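You operate a simulated robot arm through the tools that you are given. There is no shell and no other tool. Be economical: measure what you need, move in short steps, check, and stop when the job is done.

Carry out the task below with a simulated two-armed robot. There is one attempt and no reset: what you move stays moved.

## Task
Switch off, hang the purple padlock on its peg, try the starter, then fetch the white tray of bolts.
Fine: in that order; jog pressed once; the tray with the bolts goes onto the orange bench.

Only the result counts: the job must be done as asked and must still hold three seconds after the hand-in. Knocking over, shifting, dropping, spilling or breaking anything else fails it.

## Robot
Two 7-joint arms with two-finger parallel grippers on one trunk, on a base that drives. Base frame: it is fixed to the floor where the robot stands at the start and does not move with it; the origin is under the middle of the robot, x ahead of it, y to its left, z up. Readings come in mm, rad, newtons and seconds.
The left shoulder is at the start at [60, 143, 926], the right one opposite. With the tool pointing down near the work surface each hand reaches from about 300 to 740 mm from the robot's upright axis, wherever it stands, measured 20 degrees to its own side. Places, roughly: jog button [700, -200, 1100]; peg of the starter box [700, -100, 1000]; starter box [800, -100, 1000]; starter switch [700, -100, 1100]; top of the orange bench [600, -100, 800]. Payload 1.57 kg a hand.
Tool frame (each hand has its own): the origin (TCP) lies between the finger pads and is the grasp point; the fingertips stand 30 mm ahead of it; z points along the fingers, y is the line along which they close. The gripper opens to 110 mm. The fingers are 24 mm wide and 12 mm thick; the gripper's body (48 by 112 mm) begins 78 mm behind the TCP.
Orientation is told as [roll, pitch, yaw] about the base's x, y, z axes, in that order, counted from this pose: with the fingers straight down and closing along the base's y, the tool's x points along the base's -x, its y along +y and its z along -z.

## Interface
- The arms move only by the tool step_arm. It takes "left_increments", "right_increments" or both (then of equal length, played together; a hand with none holds still); each is a list of rows, each an object (a shift or turn left out is 0, a gripper value left out holds the last) with "xyz": the shift along the tool's x, y, z in mm, a list of three; "angular": the turn, a rotation vector about the tool's x, y, z in rad, a list of three; "gripper": the gripper command, from -1 (shut) to 1 (fully open), values between in proportion. In form: [{"xyz": [tx, ty, tz], "angular": [rx, ry, rz], "gripper": gripper}, ...]. A call has 1 to 12 rows; each row shifts and turns the commanded pose from where the row before left it, along the tool's axes as they then stand. Rows are played at 5 a second. More than 50 mm and 0.15 rad between two rows, or a gripper value outside its range, and nothing of the call is played. Where a pose cannot be reached the arm comes as near as it can. A force on the tool above 40 N (or 10 N above the force at the start of the call, whichever is more), or a blocked arm, ends the call early, and 0.2 s more pass. The fingers move at their own pace (about 45 mm/s each) and stop on an object; they squeeze with about 34 N. The grip force told is the motor's: it shows also when the fingers shut on nothing. Time passes only in rows, and 0.2 s behind the last, so rows that do not move let the fingers close. It gives the time, the measured TCP pose, the force on the tool (base axes), the opening and the grip force at its end, in the units of the frame above (readings bear some noise), with the torque about the TCP (base axes, N m) and any sound that the robot's microphone picked up.
- Cameras (640 x 400 px; columns grow to the right, rows downward): "scene" is now at [48.6, -34, 1555.5]; the picture's right is [-0.43, -0.90, 0.00], its down [-0.60, 0.29, -0.75] and it looks along [0.68, -0.32, -0.66] (base axes); focal length 268 px, centre (320, 200). "left" rides on the left gripper at [70, -16, -141] in its tool frame; the picture's right is [0.23, 0.97, 0.00], its down [-0.86, 0.20, -0.48] and it looks along [-0.47, 0.11, 0.88] (tool axes); focal length 222 px, centre (320, 200). "right" rides on the right gripper at [70, 16, -141] in its tool frame; the picture's right is [-0.23, 0.97, 0.00], its down [-0.86, -0.20, -0.48] and it looks along [-0.47, -0.11, 0.88] (tool axes); focal length 222 px, centre (320, 200). There is no depth. A picture from a camera that has moved, and an enlarged one, comes with that camera's place and axes in the base frame and with its lens. The place of the scene camera against the robot may be out by one fixed shift of up to 12 mm in any direction.
- grab_frame(camera): a new picture of that camera. It takes no simulated time.
- raise_lower(by): slides the trunk up (or, below 0, down) by that many mm; the arms and the scene camera ride with it, the base frame stays. It gives what a move gives, with no picture.
- drive_base(legs): drives the robot by 1 to 6 legs, each [ahead, left, turn to the left] in mm, mm and rad, along the robot's own axes; the way and the turn of a leg run together, so that a leg with both is an arc; at most 1500 mm and 3.142 rad a leg. The arms and the cameras ride along, it lands a little off, and it stops where it bumps. It gives what a move gives.
- pan_tilt(pan, tilt): turns the head with the scene camera to pan (to the left, within 1.501 rad either way) and tilt (down, from -0.506 to 1.204), counted from straight ahead of the robot. It gives what a move gives.
- zoom(camera, box): a new picture of the part [left, top, right, bottom] of that camera's present view, enlarged. It takes no simulated time.
- job_done(): hands the job in; it is judged then, once.

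Go step by step. Nothing tells you exact positions but the pictures and the camera data: compare them with the known pose of the tool, close in by small moves and look again before you grip or let go. The budget is 120 turns and 100 pictures, counting those below and the enlarged ones. Unless the task says otherwise, let go and move clear before handing in, and close with one line.

The tools are called after ">>>" as name(argument=value, ...) on one line, values as JSON. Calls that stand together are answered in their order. step_arm: Moves the arms, as the interface text tells. Its arguments: {"type":"object","properties":{"left_increments":{"type":"array"},"right_increments":{"type":"array"}},"required":[]} The other tools are called the same way: raise_lower (by) slides the trunk up or down; drive_base (legs) drives the base; pan_tilt (pan, tilt) turns the head that bears the scene camera; grab_frame (camera) takes a picture; zoom (camera, box) takes an enlarged picture of a part of a camera's view; job_done () hands the job in.

At the start:

```text
time: 0.0
left_tcp_pos: [497.4, 75.1, 1000.8]
left_tool_rot: [0.0, 0.0, -0.001]
left_contact_force: [0.1, -0.2, 0.5]
left_moment: [-0.01, 0.02, 0.01]
left_grip_width: 110.0
left_grasp_force: 0.1
right_tcp_pos: [457.3, -399.1, 999.7]
right_tool_rot: [0.001, -0.002, 0.001]
right_contact_force: [-0.2, -0.3, 0.6]
right_moment: [-0.01, 0.03, 0.01]
right_grip_width: 110.3
right_grasp_force: 0.0
trunk travel left (down, up): [-525.0, 65.0]
robot x, y, heading: [3.1, -0.2, 0.002]
head pan, tilt: [-0.447, 0.723]
```

scene: 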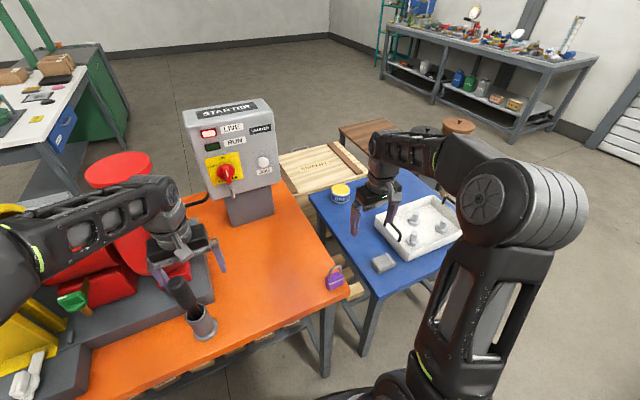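
right: 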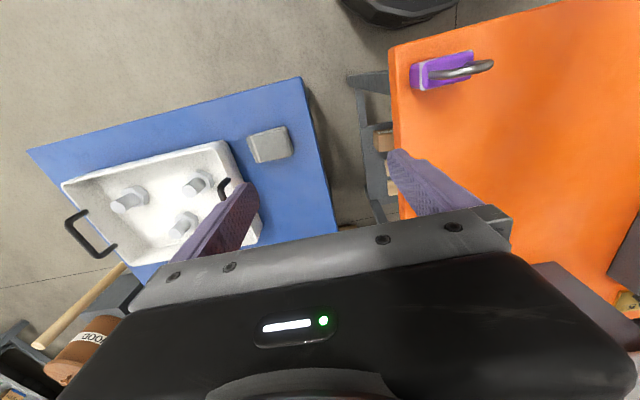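
left: 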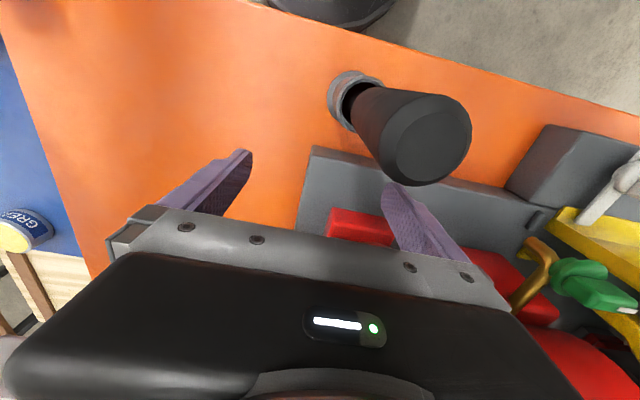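

I see the starter box on the orange bench, the purple padlock at the bench's near-right corner, and the white tray with bolts on the blue table. I'll first look closer at the box and the padlock.

>>> zoom(camera="scene", box=[170, 90, 300, 230])

>>> zoom(camera="scene", box=[290, 170, 470, 310])

>>> zoom(camera="right", box=[380, 30, 520, 120])

```text
2.86 times, centred on (235, 160) of scene
camera zoom: at [48.6, -34.0, 1555.5], right [-0.43, -0.9, 0.0], down [-0.6, 0.29, -0.75], along [0.68, -0.32, -0.66], focal length 764 px, centre (563, 314)
```

zoom: 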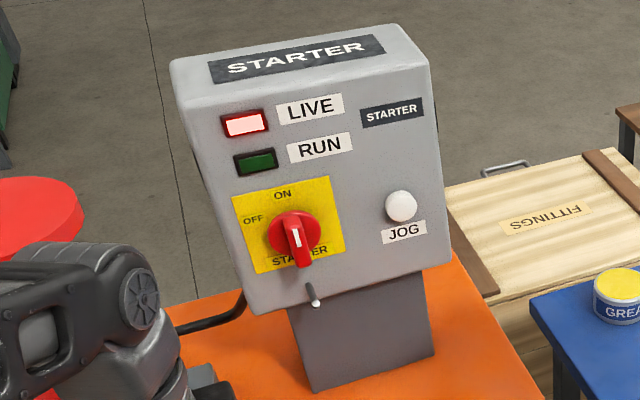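

```text
2.86 times, centred on (380, 240) of scene
camera zoom: at [48.6, -34.0, 1555.5], right [-0.43, -0.9, 0.0], down [-0.6, 0.29, -0.75], along [0.68, -0.32, -0.66], focal length 764 px, centre (149, 86)
```

zoom: 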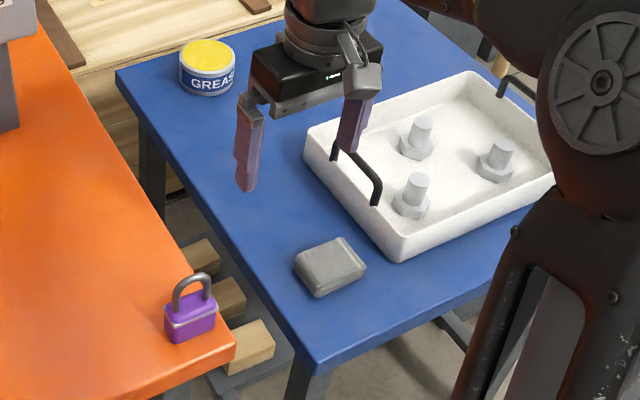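

```text
4.44 times, centred on (450, 75) of right
camera zoom: at [388.6, -382.9, 1140.9], right [0.23, 0.97, 0.0], down [0.86, -0.2, 0.48], along [0.47, -0.11, -0.88], focal length 987 px, centre (-258, 756)
```

zoom: 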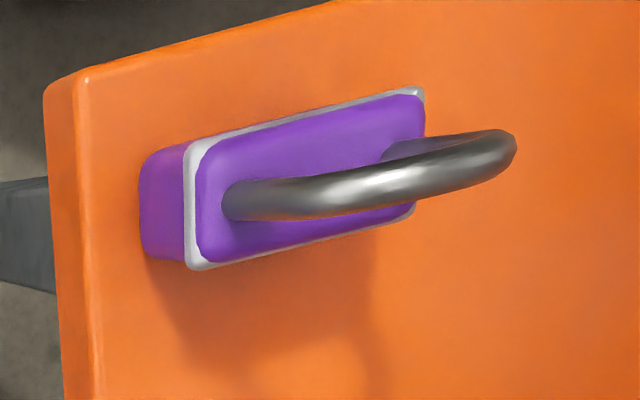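

The padlock stands at about (415, -250, 870), near the bench's front-right corner. The panel faces me, with the knob near (700, -60, 1130). I'll turn the right hand to point forward so its camera sees the panel.

>>> step_arm(right_increments=[{"xyz": [0, 10, 0], "angular": [0, -0.15, 0]}, {"xyz": [0, 10, 0], "angular": [0, -0.15, 0]}, {"xyz": [0, 10, 0], "angular": [0, -0.15, 0]}, {"xyz": [0, 10, 0], "angular": [0, -0.15, 0]}, {"xyz": [0, 10, 0], "angular": [0, -0.15, 0]}, {"xyz": [0, 10, 0], "angular": [0, -0.15, 0]}, {"xyz": [0, 10, 0], "angular": [0, -0.15, 0]}, {"xyz": [0, 10, 0], "angular": [0, -0.15, 0]}, {"xyz": [0, 10, 0], "angular": [0, -0.15, 0]}, {"xyz": [0, 10, 0], "angular": [0, -0.15, 0]}, {"xyz": [0, 10, 0], "angular": [0, -0.07, 0]}])

>>> grab_frame(camera="right")

>>> grab_frame(camera="scene")

```text
time: 2.4
left_tcp_pos: [497.5, 74.5, 998.9]
left_tool_rot: [0.001, 0.0, -0.001]
left_contact_force: [0.1, -0.5, -0.4]
left_moment: [-0.01, -0.03, 0.01]
left_grip_width: 109.8
left_grasp_force: 0.2
right_tcp_pos: [508.8, -328.8, 1004.4]
right_tool_rot: [2.929, -1.569, -2.931]
right_contact_force: [-0.8, 0.7, -0.6]
right_moment: [-0.01, -0.01, 0.0]
right_grip_width: 110.0
right_grasp_force: 0.0
right hand out of reach, approached as far as the arm can: row 7, 8, 9, 10
trunk travel left (down, up): [-525.0, 65.0]
robot x, y, heading: [1.2, -0.5, -0.007]
head pan, tilt: [-0.447, 0.723]
```

```text
93 pictures are left
camera right: at [368.3, -311.9, 932.7], right [0.0, 0.97, 0.23], down [-0.48, -0.2, 0.85], along [0.88, -0.11, 0.47], focal length 222 px, centre (320, 200)
```

right: 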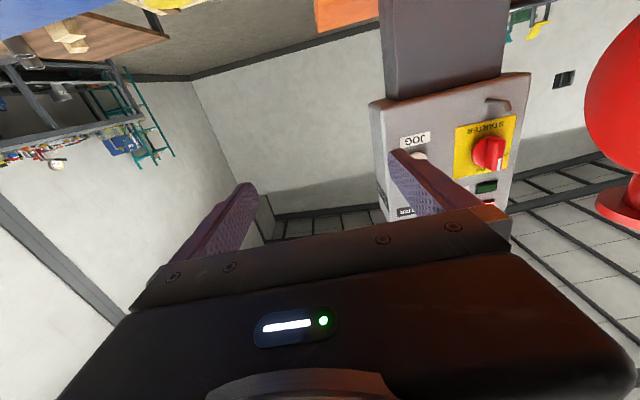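

```text
92 pictures are left
camera scene: at [48.1, -34.6, 1555.6], right [-0.43, -0.9, 0.0], down [-0.6, 0.29, -0.75], along [0.68, -0.32, -0.66], focal length 268 px, centre (320, 200)
```

scene: 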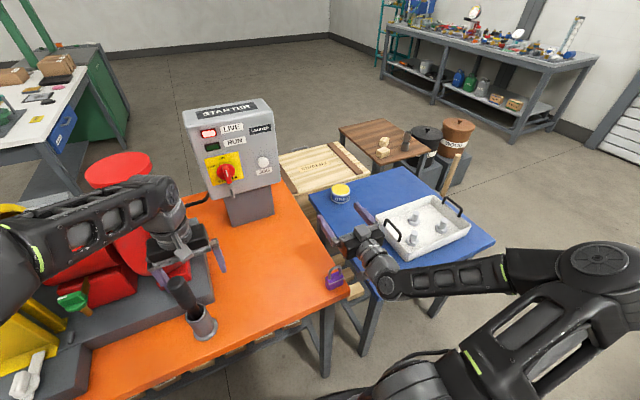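

The right hand now faces forward. I'll enlarge the panel from both cameras to triangulate the knob, jog and peg.

>>> zoom(camera="right", box=[360, 60, 540, 220])

>>> zoom(camera="scene", box=[170, 90, 300, 230])

>>> zoom(camera="scene", box=[290, 230, 370, 310])

```text
2.50 times, centred on (450, 140) of right
camera zoom: at [368.3, -311.9, 932.7], right [0.0, 0.97, 0.23], down [-0.48, -0.2, 0.85], along [0.88, -0.11, 0.47], focal length 555 px, centre (-5, 350)
```

zoom: 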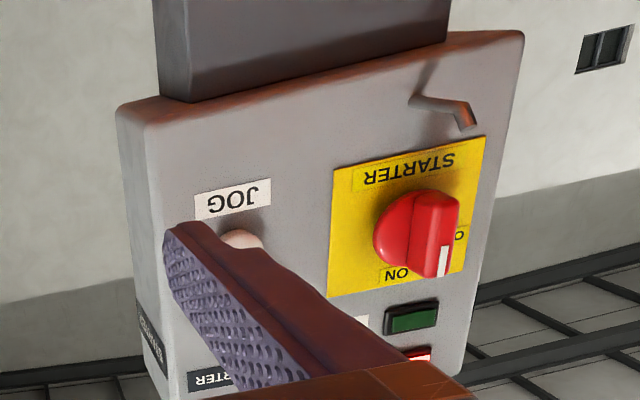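

```text
2.86 times, centred on (235, 160) of scene
camera zoom: at [48.1, -34.6, 1555.6], right [-0.43, -0.9, 0.0], down [-0.6, 0.29, -0.75], along [0.68, -0.32, -0.66], focal length 764 px, centre (563, 314)
```

zoom: 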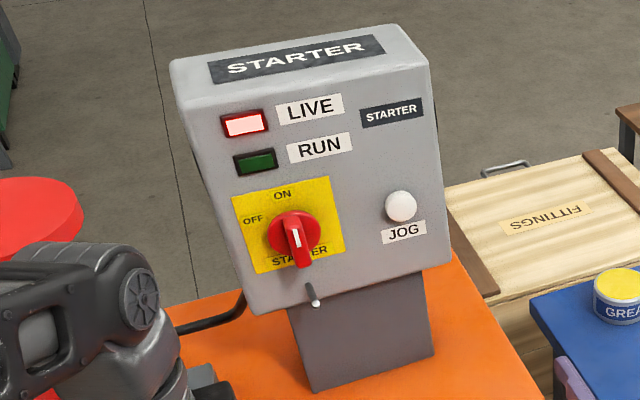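

```text
5.00 times, centred on (330, 270) of scene
camera zoom: at [48.1, -34.6, 1555.6], right [-0.43, -0.9, 0.0], down [-0.6, 0.29, -0.75], along [0.68, -0.32, -0.66], focal length 1338 px, centre (270, -150)
```

zoom: 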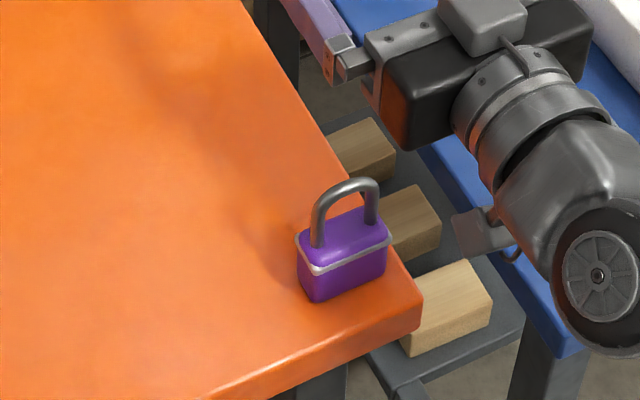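

From two views the panel face is at x≈746. The knob is at (704–746, -64, 1100) with its bar vertical (ON), and OFF is a quarter turn counter-clockwise. The peg root is at (746, -64, 1021), with an upturned tip near x 694. I'll move the left hand aside and bring the right hand in front of the knob.

>>> step_arm(left_increments=[{"xyz": [0, 20, -15]}, {"xyz": [0, 25, -15]}, {"xyz": [0, 25, -15]}, {"xyz": [0, 25, -15]}, {"xyz": [0, 25, 0]}, {"xyz": [0, 0, 0]}, {"xyz": [0, 0, 0]}, {"xyz": [0, 0, 0]}], right_increments=[{"xyz": [-12, 33, 10], "gripper": 0.1}, {"xyz": [-12, 33, 10]}, {"xyz": [-12, 33, 14]}, {"xyz": [-12, 33, 14]}, {"xyz": [-12, 33, 14]}, {"xyz": [-12, 33, 14]}, {"xyz": [-12, 33, 14]}, {"xyz": [-12, 33, 14]}])

>>> grab_frame(camera="right")

>>> grab_frame(camera="scene")

```text
time: 4.2
left_tcp_pos: [497.9, 194.3, 1058.5]
left_tool_rot: [0.001, 0.001, -0.001]
left_contact_force: [0.1, -0.8, 0.0]
left_moment: [-0.05, -0.02, 0.01]
left_grip_width: 110.1
left_grasp_force: 0.1
right_tcp_pos: [614.9, -89.5, 1090.1]
right_tool_rot: [-0.542, -1.571, 0.542]
right_contact_force: [0.6, 0.4, 0.5]
right_moment: [0.01, 0.01, -0.01]
right_grip_width: 60.4
right_grasp_force: 0.1
right hand out of reach, approached as far as the arm can: row 1, 2, 8
trunk travel left (down, up): [-525.0, 65.0]
robot x, y, heading: [0.5, -1.1, 0.002]
head pan, tilt: [-0.447, 0.723]
```

```text
88 pictures are left
camera right: at [473.7, -72.4, 1020.5], right [0.0, 0.97, 0.23], down [-0.48, -0.2, 0.86], along [0.88, -0.11, 0.47], focal length 222 px, centre (320, 200)
```

right: 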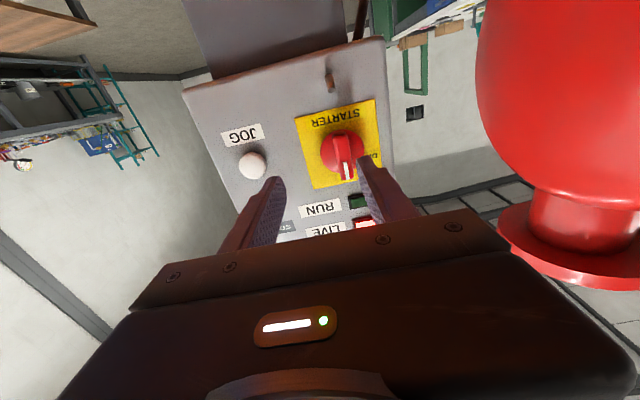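

```text
87 pictures are left
camera scene: at [48.1, -33.6, 1555.7], right [-0.43, -0.9, 0.0], down [-0.6, 0.29, -0.75], along [0.68, -0.32, -0.66], focal length 268 px, centre (320, 200)
```

scene: 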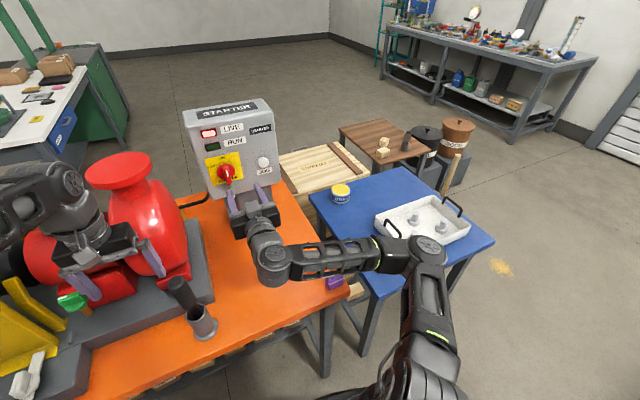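

Knob confirmed near (704–746, -65, 1097) from the hand camera. Next I align the hand with it, staying short of contact.

>>> step_arm(right_increments=[{"xyz": [-3, 12, 10]}, {"xyz": [-4, 12.5, 15]}, {"xyz": [0, 0, 0]}])

>>> grab_frame(camera="right")

```text
time: 5.0
left_tcp_pos: [498.2, 193.3, 1059.2]
left_tool_rot: [-0.001, 0.001, 0.0]
left_contact_force: [-0.6, 0.5, -0.2]
left_moment: [0.01, 0.03, 0.0]
left_grip_width: 110.2
left_grasp_force: 0.0
right_tcp_pos: [624.5, -93.9, 1091.8]
right_tool_rot: [0.099, -1.569, -0.098]
right_contact_force: [0.7, 0.0, -0.1]
right_moment: [0.04, -0.02, 0.02]
right_grip_width: 60.6
right_grasp_force: 0.1
right hand out of reach, approached as far as the arm can: row 1, 2
trunk travel left (down, up): [-525.0, 65.0]
robot x, y, heading: [2.1, -1.7, -0.001]
head pan, tilt: [-0.447, 0.723]
```

```text
86 pictures are left
camera right: at [484.5, -76.1, 1021.7], right [0.0, 0.97, 0.23], down [-0.48, -0.2, 0.86], along [0.88, -0.11, 0.46], focal length 222 px, centre (320, 200)
```

right: 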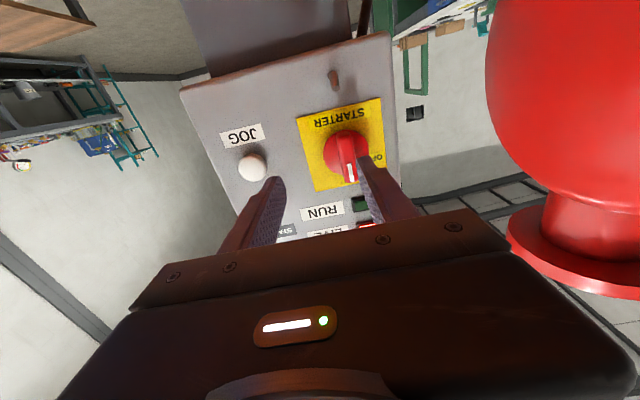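

The arm runs into a joint limit at y≈-92, so I'll back the hands off and shift the base about 80 mm left.

>>> step_arm(right_increments=[{"xyz": [0, -30, -30]}, {"xyz": [0, -30, -30]}, {"xyz": [0, -20, 0]}], left_increments=[{"xyz": [30, 0, 0]}, {"xyz": [30, 0, 0]}, {"xyz": [0, 0, 0]}])

>>> drive_base(legs=[[0, 85, 0]])

>>> grab_frame(camera="scene")

```text
time: 5.8
left_tcp_pos: [436.3, 195.6, 1060.4]
left_tool_rot: [0.0, 0.0, 0.0]
left_contact_force: [0.1, -0.6, 0.0]
left_moment: [0.03, -0.01, 0.0]
left_grip_width: 110.0
left_grasp_force: 0.0
right_tcp_pos: [563.9, -171.2, 1091.7]
right_tool_rot: [0.348, -1.569, -0.349]
right_contact_force: [0.4, -0.3, 0.4]
right_moment: [-0.02, 0.02, 0.01]
right_grip_width: 60.4
right_grasp_force: 0.1
trunk travel left (down, up): [-525.0, 65.0]
robot x, y, heading: [-0.6, 2.1, 0.004]
head pan, tilt: [-0.447, 0.723]
```

```text
time: 6.9
left_tcp_pos: [436.3, 280.9, 1060.4]
left_tool_rot: [-0.002, 0.0, -0.001]
left_contact_force: [-0.2, 0.0, 0.0]
left_moment: [-0.06, 0.02, 0.02]
left_grip_width: 110.0
left_grasp_force: 0.1
right_tcp_pos: [565.1, -86.0, 1092.5]
right_tool_rot: [-0.53, -1.569, 0.531]
right_contact_force: [-0.7, 0.7, 1.2]
right_moment: [-0.01, 0.05, 0.02]
right_grip_width: 60.6
right_grasp_force: 0.1
trunk travel left (down, up): [-525.0, 65.0]
robot x, y, heading: [-2.7, 82.8, -0.001]
head pan, tilt: [-0.447, 0.723]
```

```text
85 pictures are left
camera scene: at [48.6, 52.5, 1555.6], right [-0.43, -0.9, 0.0], down [-0.6, 0.28, -0.75], along [0.68, -0.32, -0.66], focal length 268 px, centre (320, 200)
```

scene: 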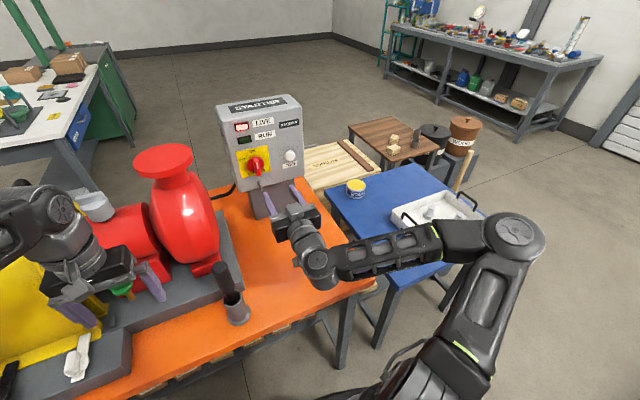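

The base has shifted without trouble. Now I'll bring the right hand in front of the knob.

>>> step_arm(right_increments=[{"xyz": [-2, 11, 20]}, {"xyz": [-3, 10, 25]}, {"xyz": [0, 0, 25]}, {"xyz": [0, 0, 5]}, {"xyz": [0, 0, 0]}])

>>> grab_frame(camera="right")

```text
time: 8.1
left_tcp_pos: [437.0, 280.2, 1060.4]
left_tool_rot: [0.0, 0.001, 0.0]
left_contact_force: [-0.1, -0.3, -0.8]
left_moment: [-0.02, -0.01, 0.02]
left_grip_width: 109.9
left_grasp_force: 0.0
right_tcp_pos: [639.4, -65.5, 1098.1]
right_tool_rot: [0.254, -1.569, -0.256]
right_contact_force: [-0.8, -0.1, -0.3]
right_moment: [0.01, -0.06, -0.02]
right_grip_width: 60.4
right_grasp_force: 0.2
trunk travel left (down, up): [-525.0, 65.0]
robot x, y, heading: [-2.3, 84.9, -0.003]
head pan, tilt: [-0.447, 0.723]
```

```text
84 pictures are left
camera right: at [498.4, -49.1, 1028.1], right [0.0, 0.97, 0.23], down [-0.48, -0.2, 0.86], along [0.88, -0.11, 0.46], focal length 222 px, centre (320, 200)
```

right: 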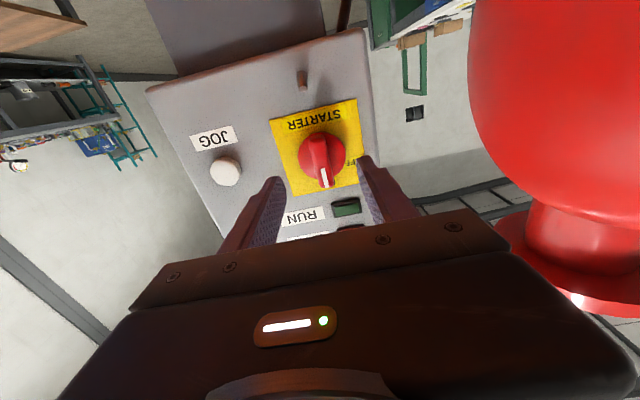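

The fingers straddle the bar laterally and everything is consistent. I'll advance until the tips reach x≈722, then close on the bar.

>>> step_arm(right_increments=[{"xyz": [0, 0, 15]}, {"xyz": [0, 0, 15]}, {"xyz": [0, 0, 12]}, {"xyz": [0, 0, 10]}, {"xyz": [0, 0, 0]}])

>>> step_arm(right_increments=[{"gripper": -1}, {}, {}, {}, {}])

>>> grab_frame(camera="right")

```text
time: 9.3
left_tcp_pos: [435.6, 279.1, 1060.7]
left_tool_rot: [0.0, 0.001, 0.0]
left_contact_force: [-0.1, -0.1, 0.4]
left_moment: [-0.04, 0.01, -0.02]
left_grip_width: 110.1
left_grasp_force: 0.2
right_tcp_pos: [690.9, -66.2, 1096.9]
right_tool_rot: [-0.081, -1.57, 0.08]
right_contact_force: [-0.7, 0.0, -0.3]
right_moment: [0.02, -0.04, 0.0]
right_grip_width: 60.4
right_grasp_force: 0.1
trunk travel left (down, up): [-525.0, 65.0]
robot x, y, heading: [-2.9, 80.7, 0.0]
head pan, tilt: [-0.447, 0.723]
```

```text
time: 10.5
left_tcp_pos: [436.2, 281.1, 1059.1]
left_tool_rot: [-0.001, 0.0, -0.001]
left_contact_force: [0.6, 0.2, -0.7]
left_moment: [-0.01, -0.03, 0.0]
left_grip_width: 110.2
left_grasp_force: 0.0
right_tcp_pos: [691.2, -64.4, 1096.9]
right_tool_rot: [-0.305, -1.57, 0.308]
right_contact_force: [-0.7, 9.7, -1.1]
right_moment: [-0.02, -0.11, -0.14]
right_grip_width: 15.9
right_grasp_force: 31.8
trunk travel left (down, up): [-525.0, 65.0]
robot x, y, heading: [-1.3, 90.7, -0.004]
head pan, tilt: [-0.447, 0.723]
```

```text
83 pictures are left
camera right: at [550.6, -48.3, 1028.0], right [0.0, 0.97, 0.23], down [-0.48, -0.2, 0.86], along [0.88, -0.11, 0.46], focal length 222 px, centre (320, 200)
```

right: 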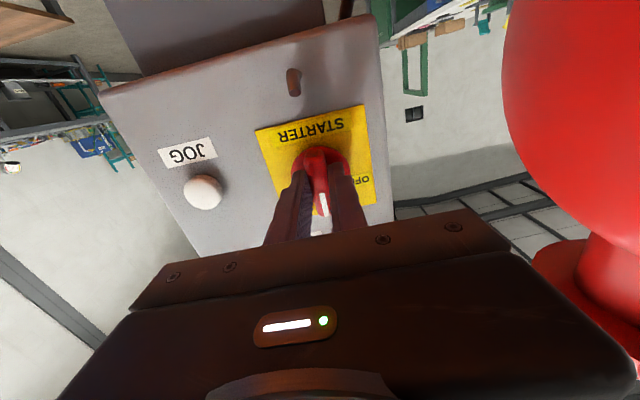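

The bar is gripped (15.9 mm). Turning it a quarter counter-clockwise in two stages.

>>> step_arm(right_increments=[{"angular": [0, 0, -0.12]}, {"angular": [0, 0, -0.12]}, {"angular": [0, 0, -0.12]}, {"angular": [0, 0, -0.12]}, {"angular": [0, 0, -0.12]}, {}])

>>> grab_frame(camera="right")

```text
time: 11.9
left_tcp_pos: [436.4, 279.9, 1060.4]
left_tool_rot: [0.0, 0.001, 0.0]
left_contact_force: [-0.5, -0.1, -0.6]
left_moment: [0.0, -0.03, 0.03]
left_grip_width: 110.1
left_grasp_force: 0.1
right_tcp_pos: [691.3, -65.8, 1096.7]
right_tool_rot: [-1.573, -0.968, 1.572]
right_contact_force: [3.5, 8.4, 7.6]
right_moment: [0.01, 0.44, -0.18]
right_grip_width: 16.3
right_grasp_force: 31.1
trunk travel left (down, up): [-525.0, 65.0]
robot x, y, heading: [2.0, 83.1, 0.005]
head pan, tilt: [-0.447, 0.723]
```

```text
82 pictures are left
camera right: at [550.8, -91.4, 1031.0], right [0.0, 0.93, -0.37], down [-0.48, 0.32, 0.82], along [0.88, 0.17, 0.45], focal length 222 px, centre (320, 200)
```

right: 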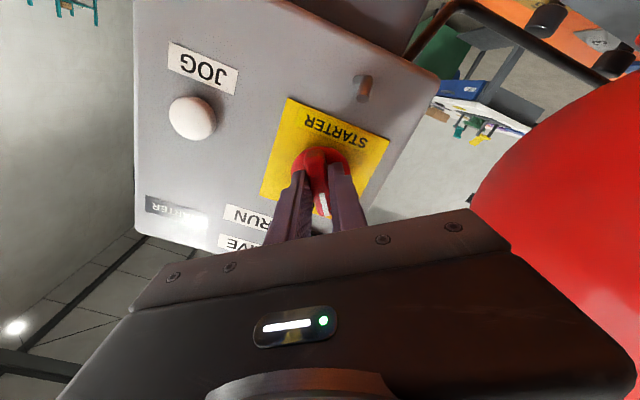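

The knob follows the hand. Finishing the quarter turn.

>>> step_arm(right_increments=[{"angular": [0, 0, -0.12]}, {"angular": [0, 0, -0.12]}, {"angular": [0, 0, -0.12]}, {"angular": [0, 0, -0.12]}, {"angular": [0, 0, -0.12]}, {"angular": [0, 0, -0.12]}, {"angular": [0, 0, -0.12]}, {"angular": [0, 0, -0.12]}, {"angular": [0, 0, -0.03]}, {}])

>>> grab_frame(camera="right")

>>> zoom(camera="scene", box=[200, 80, 340, 220])

```text
time: 14.1
left_tcp_pos: [436.6, 281.1, 1060.9]
left_tool_rot: [0.0, 0.0, 0.0]
left_contact_force: [-0.2, 0.1, -0.5]
left_moment: [0.0, -0.01, 0.02]
left_grip_width: 109.9
left_grasp_force: 0.1
right_tcp_pos: [691.5, -66.8, 1100.2]
right_tool_rot: [-1.576, 0.02, 1.57]
right_contact_force: [13.9, -2.1, 27.2]
right_moment: [0.86, 0.13, -0.44]
right_grip_width: 15.7
right_grasp_force: 31.5
trunk travel left (down, up): [-525.0, 65.0]
robot x, y, heading: [-1.5, 84.8, 0.003]
head pan, tilt: [-0.447, 0.723]
```

```text
81 pictures are left
camera right: at [550.7, -136.3, 1084.0], right [0.0, 0.21, -0.98], down [-0.48, 0.86, 0.18], along [0.88, 0.47, 0.1], focal length 222 px, centre (320, 200)
```

right: 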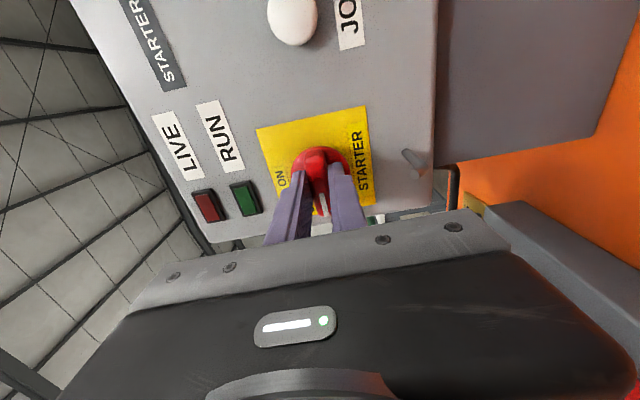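

```text
2.86 times, centred on (270, 150) of scene
camera zoom: at [48.0, 50.8, 1555.6], right [-0.43, -0.9, 0.0], down [-0.6, 0.29, -0.75], along [0.68, -0.32, -0.66], focal length 764 px, centre (463, 343)
```

zoom: 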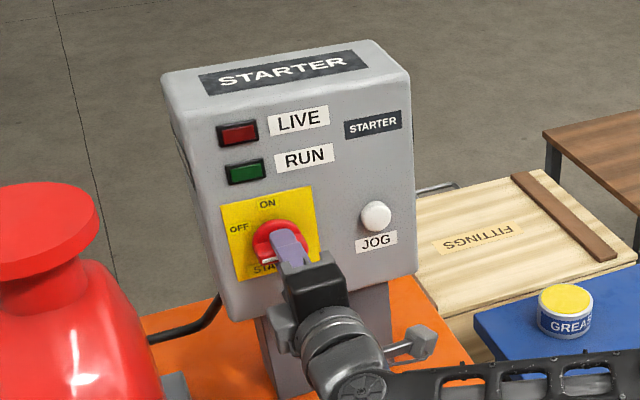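

The LIVE lamp is dark, so the switch is off. I'll release and back straight off.

>>> step_arm(right_increments=[{"gripper": 0.0}, {}, {}, {"xyz": [0, 0, -20]}, {"xyz": [0, 0, -30]}, {"xyz": [0, 0, -30]}, {"xyz": [0, 0, -30]}, {}])

>>> zoom(camera="scene", box=[200, 80, 340, 220])

```text
time: 15.9
left_tcp_pos: [435.7, 280.6, 1061.0]
left_tool_rot: [-0.001, 0.0, 0.001]
left_contact_force: [0.2, -0.1, 1.0]
left_moment: [0.01, -0.02, 0.0]
left_grip_width: 110.3
left_grasp_force: 0.1
right_tcp_pos: [580.5, -67.5, 1095.9]
right_tool_rot: [-1.568, 0.02, 1.57]
right_contact_force: [0.4, 0.3, 0.7]
right_moment: [-0.03, 0.01, 0.0]
right_grip_width: 55.1
right_grasp_force: 0.1
trunk travel left (down, up): [-525.0, 65.0]
robot x, y, heading: [1.1, 85.4, -0.001]
head pan, tilt: [-0.447, 0.723]
```

```text
2.86 times, centred on (270, 150) of scene
camera zoom: at [48.9, 50.5, 1555.5], right [-0.43, -0.9, 0.0], down [-0.6, 0.29, -0.75], along [0.68, -0.32, -0.66], focal length 764 px, centre (463, 343)
```

zoom: 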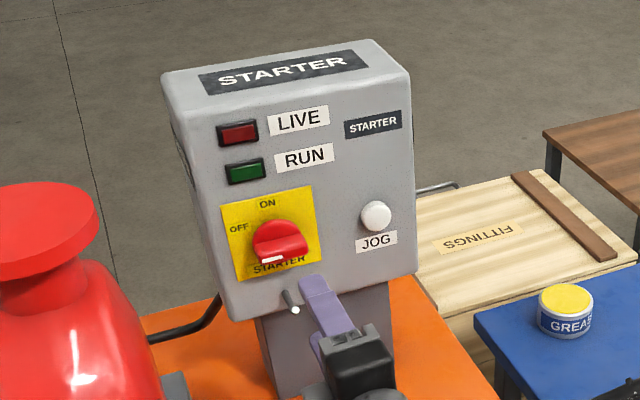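

The switch reads OFF. The padlock legs triangulate to (411, -238) and (411, -273), with its body spanning z≈848–885 and its shackle facing me. I'll back the base up so the hand can approach it horizontally, and turn the hand back upright.

>>> drive_base(legs=[[-220, 0, 0]])

>>> step_arm(right_increments=[{"xyz": [0, 0, 0], "angular": [0, 0, 0.15]}, {"angular": [0, 0, 0.15]}, {"angular": [0, 0, 0.15]}, {"angular": [0, 0, 0.15]}, {"angular": [0, 0, 0.15]}, {"angular": [0, 0, 0.15]}, {"angular": [0, 0, 0.15]}, {"angular": [0, 0, 0.15]}, {"angular": [0, 0, 0.15]}, {"angular": [0, 0, 0.15]}, {"angular": [0, 0, 0.09]}, {}])

```text
time: 17.6
left_tcp_pos: [215.0, 280.1, 1060.7]
left_tool_rot: [0.001, -0.003, 0.002]
left_contact_force: [-0.5, 1.1, 0.3]
left_moment: [-0.01, 0.0, 0.01]
left_grip_width: 110.0
left_grasp_force: 0.1
right_tcp_pos: [360.0, -67.8, 1097.4]
right_tool_rot: [-1.569, 0.019, 1.569]
right_contact_force: [0.3, -0.1, -0.6]
right_moment: [0.01, 0.01, 0.03]
right_grip_width: 54.8
right_grasp_force: 0.1
trunk travel left (down, up): [-525.0, 65.0]
robot x, y, heading: [-222.6, 86.0, -0.0]
head pan, tilt: [-0.447, 0.723]
```

```text
time: 20.2
left_tcp_pos: [217.1, 279.6, 1060.1]
left_tool_rot: [-0.001, 0.0, 0.001]
left_contact_force: [-0.3, -0.4, -0.5]
left_moment: [-0.02, 0.0, 0.0]
left_grip_width: 110.0
left_grasp_force: 0.0
right_tcp_pos: [360.2, -66.1, 1096.0]
right_tool_rot: [0.344, -1.57, -0.343]
right_contact_force: [0.6, 0.2, -0.6]
right_moment: [0.01, -0.01, 0.03]
right_grip_width: 54.9
right_grasp_force: 0.1
trunk travel left (down, up): [-525.0, 65.0]
robot x, y, heading: [-223.8, 83.7, 0.002]
head pan, tilt: [-0.447, 0.723]
```

Moving the right hand in front of the padlock, staying above bench level.

>>> step_arm(right_increments=[{"xyz": [20, -32, -7], "gripper": 0.7}, {"xyz": [24, -32, -7]}, {"xyz": [24, -32, -7]}, {"xyz": [24, -32, -7]}, {"xyz": [24, -32, -7]}, {"xyz": [20, -30, -5]}, {"xyz": [20, 0, 0]}, {}])

>>> grab_frame(camera="right")

>>> grab_frame(camera="scene")

```text
time: 22.0
left_tcp_pos: [215.6, 280.1, 1059.2]
left_tool_rot: [0.0, 0.0, 0.0]
left_contact_force: [-0.2, 0.2, 0.0]
left_moment: [0.02, -0.04, -0.02]
left_grip_width: 110.0
left_grasp_force: 0.0
right_tcp_pos: [323.1, -257.6, 940.9]
right_tool_rot: [-0.956, -1.57, 0.953]
right_contact_force: [0.4, 0.3, 0.1]
right_moment: [-0.02, 0.03, -0.02]
right_grip_width: 93.3
right_grasp_force: 0.0
trunk travel left (down, up): [-525.0, 65.0]
robot x, y, heading: [-221.8, 85.2, 0.001]
head pan, tilt: [-0.447, 0.723]
```

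```text
78 pictures are left
camera right: at [181.6, -241.0, 870.6], right [0.0, 0.97, 0.23], down [-0.48, -0.2, 0.86], along [0.88, -0.11, 0.47], focal length 222 px, centre (320, 200)
```

right: 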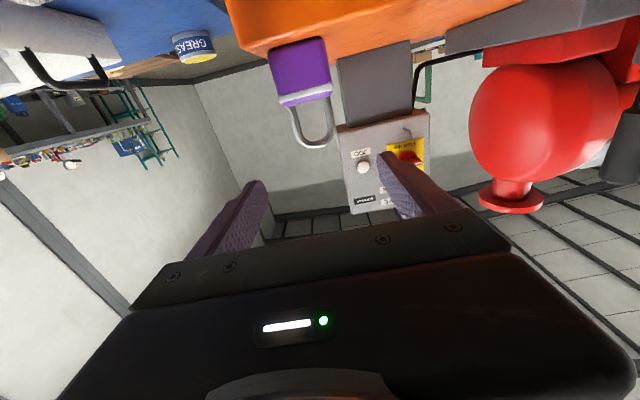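

```text
77 pictures are left
camera scene: at [-171.3, 50.6, 1555.5], right [-0.43, -0.9, 0.0], down [-0.6, 0.29, -0.75], along [0.68, -0.32, -0.66], focal length 268 px, centre (320, 200)
```

scene: 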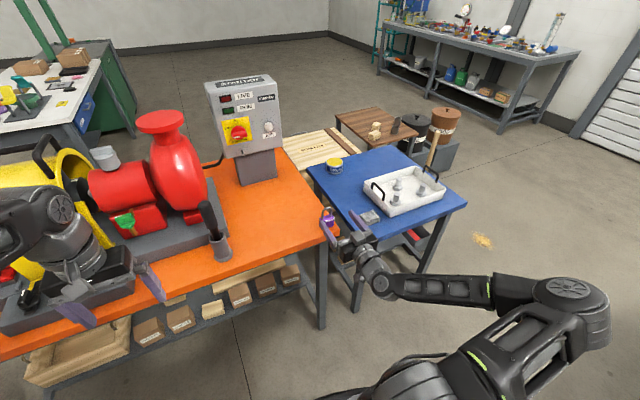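

Padlock refined: center y≈-256, body z 843–883, front face x≈398. I'll lower in front of the bench edge, then check before advancing.

>>> step_arm(right_increments=[{"xyz": [25, 0, 0]}, {"xyz": [25, 1, 0]}, {"xyz": [25, 1, 0]}, {"xyz": [0, 0, 10]}, {}])

>>> grab_frame(camera="right")

>>> zoom(camera="scene", box=[290, 180, 410, 280])

```text
time: 23.2
left_tcp_pos: [217.7, 280.8, 1060.7]
left_tool_rot: [0.001, -0.001, -0.001]
left_contact_force: [-0.5, -0.1, 0.5]
left_moment: [-0.02, 0.0, -0.02]
left_grip_width: 109.8
left_grasp_force: 0.2
right_tcp_pos: [331.5, -256.3, 866.7]
right_tool_rot: [-0.876, -1.569, 0.876]
right_contact_force: [-0.4, -0.2, 0.4]
right_moment: [0.03, 0.02, -0.01]
right_grip_width: 93.4
right_grasp_force: 0.1
trunk travel left (down, up): [-525.0, 65.0]
robot x, y, heading: [-216.4, 84.1, -0.001]
head pan, tilt: [-0.447, 0.723]
```

```text
76 pictures are left
camera right: at [191.9, -238.7, 796.6], right [0.0, 0.97, 0.23], down [-0.48, -0.2, 0.86], along [0.88, -0.11, 0.47], focal length 222 px, centre (320, 200)
```

right: 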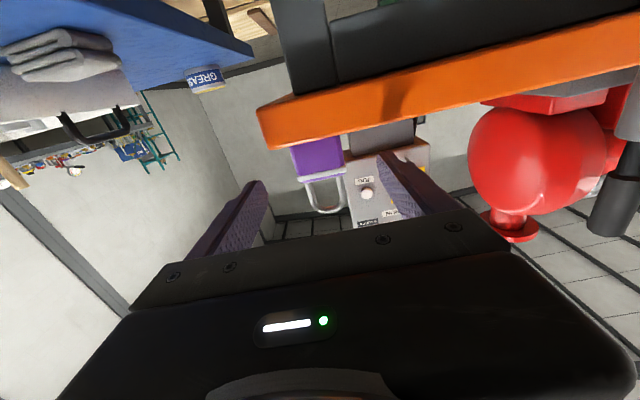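

```text
4.00 times, centred on (350, 230) of scene
camera zoom: at [-171.3, 50.5, 1555.5], right [-0.43, -0.9, 0.0], down [-0.6, 0.29, -0.75], along [0.68, -0.32, -0.66], focal length 1070 px, centre (200, 80)
```

zoom: 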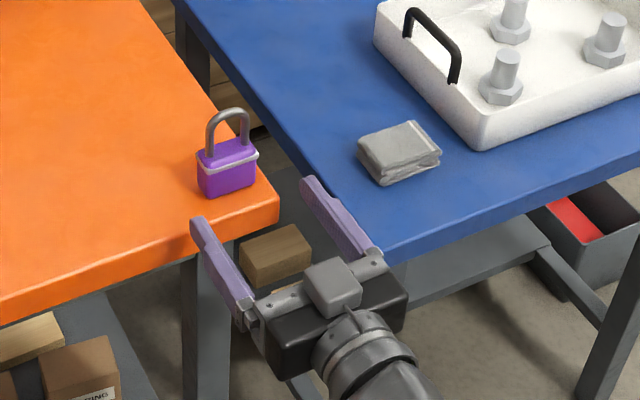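

The fingers are centered on the padlock body. Advancing to grasp depth.

>>> step_arm(right_increments=[{"xyz": [0, 0, 20]}, {"xyz": [0, 0, 20]}, {"xyz": [0, 0, 14]}, {"xyz": [0, 0, 9]}, {}])

>>> grab_frame(camera="right")

>>> zoom(camera="scene", box=[290, 180, 390, 260])

```text
time: 24.4
left_tcp_pos: [217.1, 280.2, 1060.1]
left_tool_rot: [0.0, 0.001, 0.0]
left_contact_force: [0.7, -0.1, -0.6]
left_moment: [0.02, 0.02, -0.01]
left_grip_width: 110.0
left_grasp_force: 0.1
right_tcp_pos: [395.1, -253.9, 865.9]
right_tool_rot: [-0.739, -1.567, 0.741]
right_contact_force: [0.0, -0.4, 0.3]
right_moment: [0.02, 0.02, -0.01]
right_grip_width: 93.2
right_grasp_force: 0.0
trunk travel left (down, up): [-525.0, 65.0]
robot x, y, heading: [-218.2, 81.4, -0.004]
head pan, tilt: [-0.447, 0.723]
```

```text
74 pictures are left
camera right: at [254.1, -237.3, 796.3], right [0.0, 0.97, 0.23], down [-0.48, -0.2, 0.86], along [0.88, -0.11, 0.46], focal length 222 px, centre (320, 200)
```

right: 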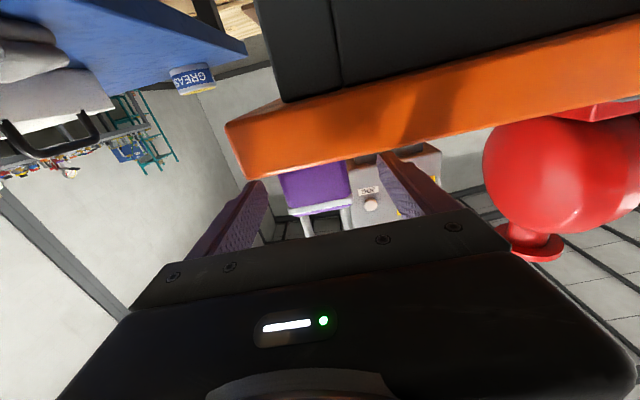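

```text
5.00 times, centred on (340, 220) of scene
camera zoom: at [-171.3, 50.5, 1555.5], right [-0.43, -0.9, 0.0], down [-0.6, 0.29, -0.75], along [0.68, -0.32, -0.66], focal length 1338 px, centre (220, 100)
```

zoom: 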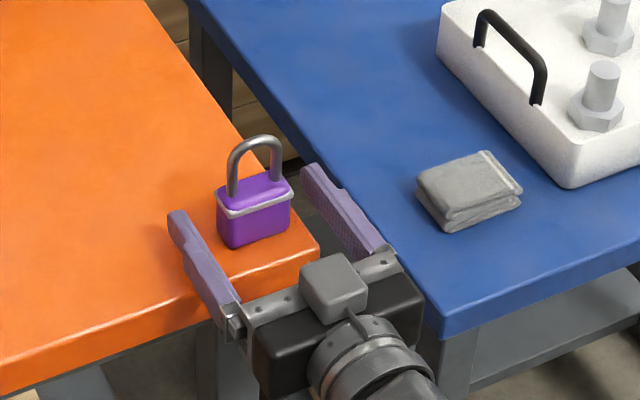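

Tips are about 16 mm past the padlock's center and laterally centered. Closing the gripper.

>>> step_arm(right_increments=[{"gripper": -1}, {}, {}, {}, {}])

>>> zoom(camera="scene", box=[290, 180, 390, 260])

```text
time: 25.6
left_tcp_pos: [215.8, 279.4, 1060.3]
left_tool_rot: [0.001, -0.001, 0.001]
left_contact_force: [0.9, 0.0, 0.1]
left_moment: [0.01, -0.01, -0.05]
left_grip_width: 109.9
left_grasp_force: 0.0
right_tcp_pos: [394.7, -254.8, 866.5]
right_tool_rot: [-0.739, -1.568, 0.74]
right_contact_force: [-0.2, -0.7, -0.6]
right_moment: [0.06, -0.02, -0.02]
right_grip_width: 49.2
right_grasp_force: 33.7
trunk travel left (down, up): [-525.0, 65.0]
robot x, y, heading: [-220.3, 83.4, 0.001]
head pan, tilt: [-0.447, 0.723]
```

```text
5.00 times, centred on (340, 220) of scene
camera zoom: at [-171.2, 50.5, 1555.5], right [-0.43, -0.9, 0.0], down [-0.6, 0.29, -0.75], along [0.68, -0.32, -0.66], focal length 1338 px, centre (220, 100)
```

zoom: 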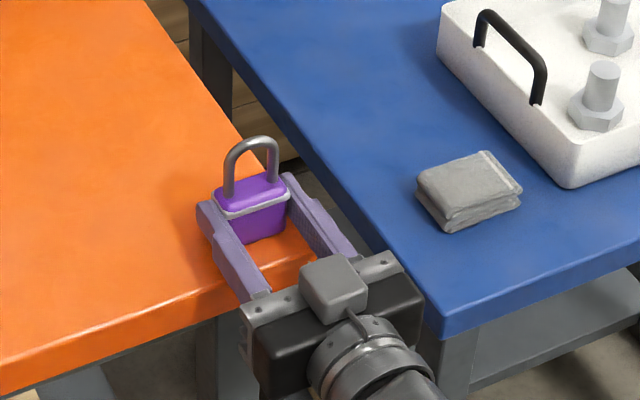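

The padlock is held (49 mm). Lifting it and moving across to the peg's line, then driving forward.

>>> step_arm(right_increments=[{"xyz": [-10, 0, 0]}, {"xyz": [-30, 0, 0]}, {"xyz": [-30, 0, 0]}, {"xyz": [-30, 30, 0]}, {"xyz": [-26, 40, 0]}, {"xyz": [0, 40, 0]}, {"xyz": [0, 40, 0]}, {"xyz": [0, 40, 0]}, {}])

>>> drive_base(legs=[[210, 0, 0]])

>>> grab_frame(camera="right")

>>> grab_frame(camera="scene")

```text
time: 27.6
left_tcp_pos: [217.8, 280.0, 1060.6]
left_tool_rot: [-0.001, 0.002, -0.001]
left_contact_force: [-0.3, 0.6, -0.2]
left_moment: [-0.02, 0.01, 0.01]
left_grip_width: 109.8
left_grasp_force: 0.1
right_tcp_pos: [395.4, -67.7, 991.1]
right_tool_rot: [-0.546, -1.568, 0.545]
right_contact_force: [-0.5, 0.5, -1.3]
right_moment: [-0.01, 0.06, 0.02]
right_grip_width: 49.6
right_grasp_force: 34.2
trunk travel left (down, up): [-525.0, 65.0]
robot x, y, heading: [-219.6, 86.2, 0.0]
head pan, tilt: [-0.447, 0.723]
```

```text
time: 29.2
left_tcp_pos: [427.7, 280.8, 1058.4]
left_tool_rot: [0.001, 0.004, 0.001]
left_contact_force: [0.1, 0.1, -0.4]
left_moment: [-0.02, 0.04, -0.01]
left_grip_width: 109.9
left_grasp_force: 0.0
right_tcp_pos: [608.4, -66.5, 990.1]
right_tool_rot: [-0.429, -1.567, 0.43]
right_contact_force: [0.5, 0.0, -1.8]
right_moment: [-0.01, 0.03, 0.01]
right_grip_width: 49.5
right_grasp_force: 33.9
trunk travel left (down, up): [-525.0, 65.0]
robot x, y, heading: [-12.5, 85.1, 0.001]
head pan, tilt: [-0.447, 0.723]
```

```text
71 pictures are left
camera right: at [467.2, -49.1, 920.8], right [0.0, 0.97, 0.23], down [-0.48, -0.2, 0.86], along [0.88, -0.11, 0.46], focal length 222 px, centre (320, 200)
```

right: 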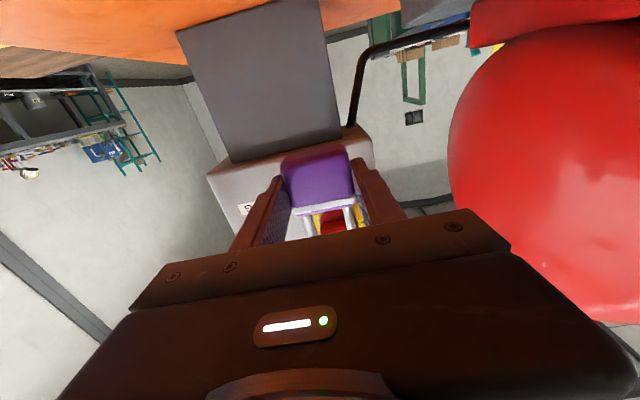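

```text
70 pictures are left
camera scene: at [41.6, 50.7, 1555.4], right [-0.43, -0.9, 0.0], down [-0.6, 0.28, -0.75], along [0.68, -0.32, -0.66], focal length 268 px, centre (320, 200)
```

scene: 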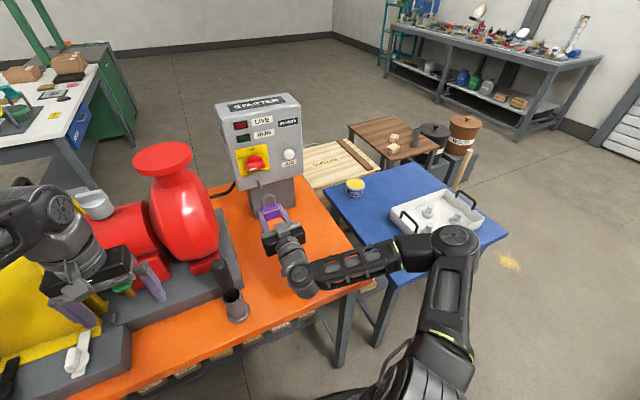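

The padlock faces the box at y≈-66, and the shackle opening (z≈1007–1048) brackets the peg (z 1021, tip ~1034). I'll check with the enlarged scene view and edge closer.

>>> step_arm(right_increments=[{"xyz": [0, 1, 20]}, {"xyz": [0, 0, 15]}, {}])

>>> zoom(camera="scene", box=[230, 140, 310, 240])

```text
time: 30.0
left_tcp_pos: [428.0, 280.3, 1059.3]
left_tool_rot: [0.001, 0.0, 0.002]
left_contact_force: [-0.4, -0.5, -1.0]
left_moment: [-0.01, 0.0, 0.0]
left_grip_width: 110.0
left_grasp_force: 0.0
right_tcp_pos: [643.5, -65.1, 990.7]
right_tool_rot: [-0.523, -1.569, 0.526]
right_contact_force: [-0.4, 0.3, -1.8]
right_moment: [0.04, 0.01, -0.04]
right_grip_width: 49.7
right_grasp_force: 34.5
trunk travel left (down, up): [-525.0, 65.0]
robot x, y, heading: [-8.5, 82.8, -0.002]
head pan, tilt: [-0.447, 0.723]
```

```text
4.00 times, centred on (270, 190) of scene
camera zoom: at [40.3, 50.7, 1555.5], right [-0.43, -0.9, 0.0], down [-0.6, 0.28, -0.75], along [0.68, -0.32, -0.66], focal length 1070 px, centre (520, 240)
```

zoom: 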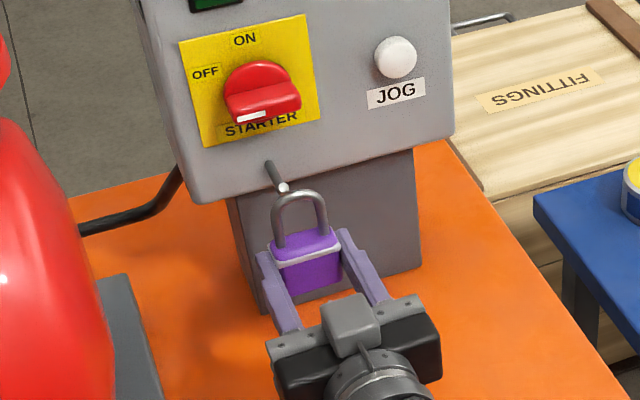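

The peg tip lines up with the shackle window, about 2–3 mm to the left. I'll shift slightly left and advance in small steps.

>>> step_arm(right_increments=[{"xyz": [0, 2, 10]}, {"xyz": [0, 0, 12]}, {"xyz": [0, 0, 12]}, {"xyz": [0, 0, 10]}, {}])

>>> zoom(camera="scene", box=[230, 140, 310, 240])

```text
time: 31.2
left_tcp_pos: [427.6, 280.7, 1059.6]
left_tool_rot: [0.0, -0.001, 0.003]
left_contact_force: [0.0, 0.0, -0.7]
left_moment: [0.0, 0.01, 0.04]
left_grip_width: 109.8
left_grasp_force: 0.2
right_tcp_pos: [686.6, -64.6, 989.7]
right_tool_rot: [-0.652, -1.57, 0.652]
right_contact_force: [-0.8, -0.1, -1.2]
right_moment: [0.0, 0.04, 0.0]
right_grip_width: 49.5
right_grasp_force: 34.0
trunk travel left (down, up): [-525.0, 65.0]
robot x, y, heading: [-7.9, 85.6, -0.002]
head pan, tilt: [-0.447, 0.723]
```

```text
4.00 times, centred on (270, 190) of scene
camera zoom: at [40.2, 50.7, 1555.5], right [-0.43, -0.9, 0.0], down [-0.6, 0.28, -0.75], along [0.68, -0.32, -0.66], focal length 1070 px, centre (520, 240)
```

zoom: 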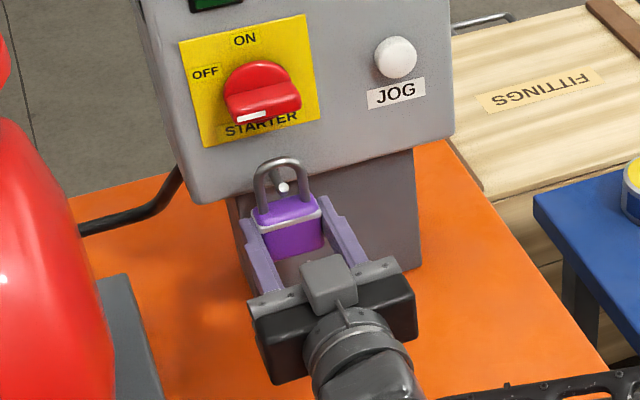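

The peg tip is showing through the shackle. Continuing forward, watching the force.

>>> step_arm(right_increments=[{"xyz": [0, 0, 8]}, {"xyz": [0, 0, 8]}, {"xyz": [0, 0, 6]}, {}])

>>> zoom(camera="scene", box=[230, 140, 310, 240])

```text
time: 32.2
left_tcp_pos: [428.7, 279.6, 1061.0]
left_tool_rot: [0.0, 0.0, 0.001]
left_contact_force: [-0.1, -0.2, -0.1]
left_moment: [-0.02, -0.01, 0.0]
left_grip_width: 110.0
left_grasp_force: 0.1
right_tcp_pos: [708.2, -63.1, 989.4]
right_tool_rot: [-0.661, -1.569, 0.665]
right_contact_force: [0.3, 0.0, -0.4]
right_moment: [-0.03, 0.01, -0.01]
right_grip_width: 49.4
right_grasp_force: 34.0
trunk travel left (down, up): [-525.0, 65.0]
robot x, y, heading: [-5.1, 86.7, -0.002]
head pan, tilt: [-0.447, 0.723]
```

```text
4.00 times, centred on (270, 190) of scene
camera zoom: at [40.2, 50.7, 1555.5], right [-0.43, -0.9, 0.0], down [-0.6, 0.28, -0.75], along [0.68, -0.32, -0.66], focal length 1070 px, centre (520, 240)
```

zoom: 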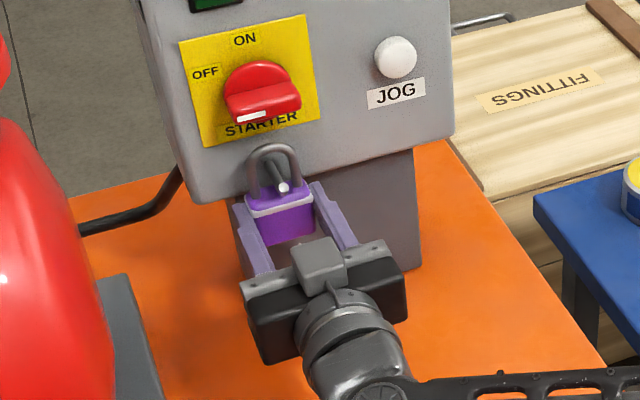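

The peg is well through the shackle. Lowering gently until the shackle rests on it.

>>> step_arm(right_increments=[{"xyz": [6, 0, 0]}, {"xyz": [6, 0, 0]}, {"xyz": [4, 0, 0]}, {}])

>>> zoom(camera="scene", box=[230, 140, 310, 240])

```text
time: 33.2
left_tcp_pos: [426.8, 280.0, 1059.9]
left_tool_rot: [0.001, 0.002, 0.002]
left_contact_force: [0.6, -0.5, 0.7]
left_moment: [0.01, -0.01, -0.01]
left_grip_width: 110.3
left_grasp_force: 0.1
right_tcp_pos: [708.2, -63.1, 974.6]
right_tool_rot: [-0.573, -1.569, 0.576]
right_contact_force: [0.0, -0.6, -1.0]
right_moment: [-0.02, 0.02, -0.01]
right_grip_width: 49.4
right_grasp_force: 33.9
trunk travel left (down, up): [-525.0, 65.0]
robot x, y, heading: [-7.4, 82.6, 0.001]
head pan, tilt: [-0.447, 0.723]
```

```text
4.00 times, centred on (270, 190) of scene
camera zoom: at [40.2, 50.7, 1555.5], right [-0.43, -0.9, 0.0], down [-0.6, 0.28, -0.75], along [0.68, -0.32, -0.66], focal length 1070 px, centre (520, 240)
```

zoom: 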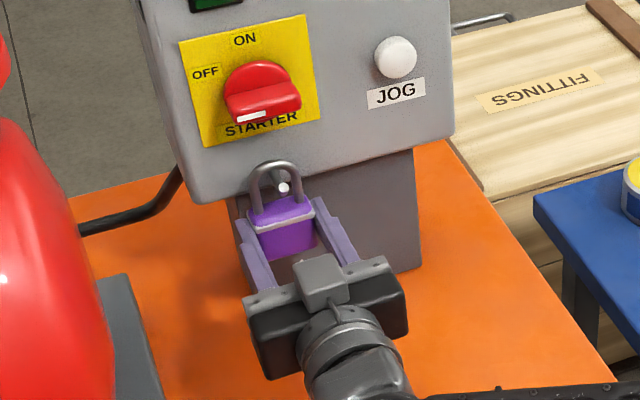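

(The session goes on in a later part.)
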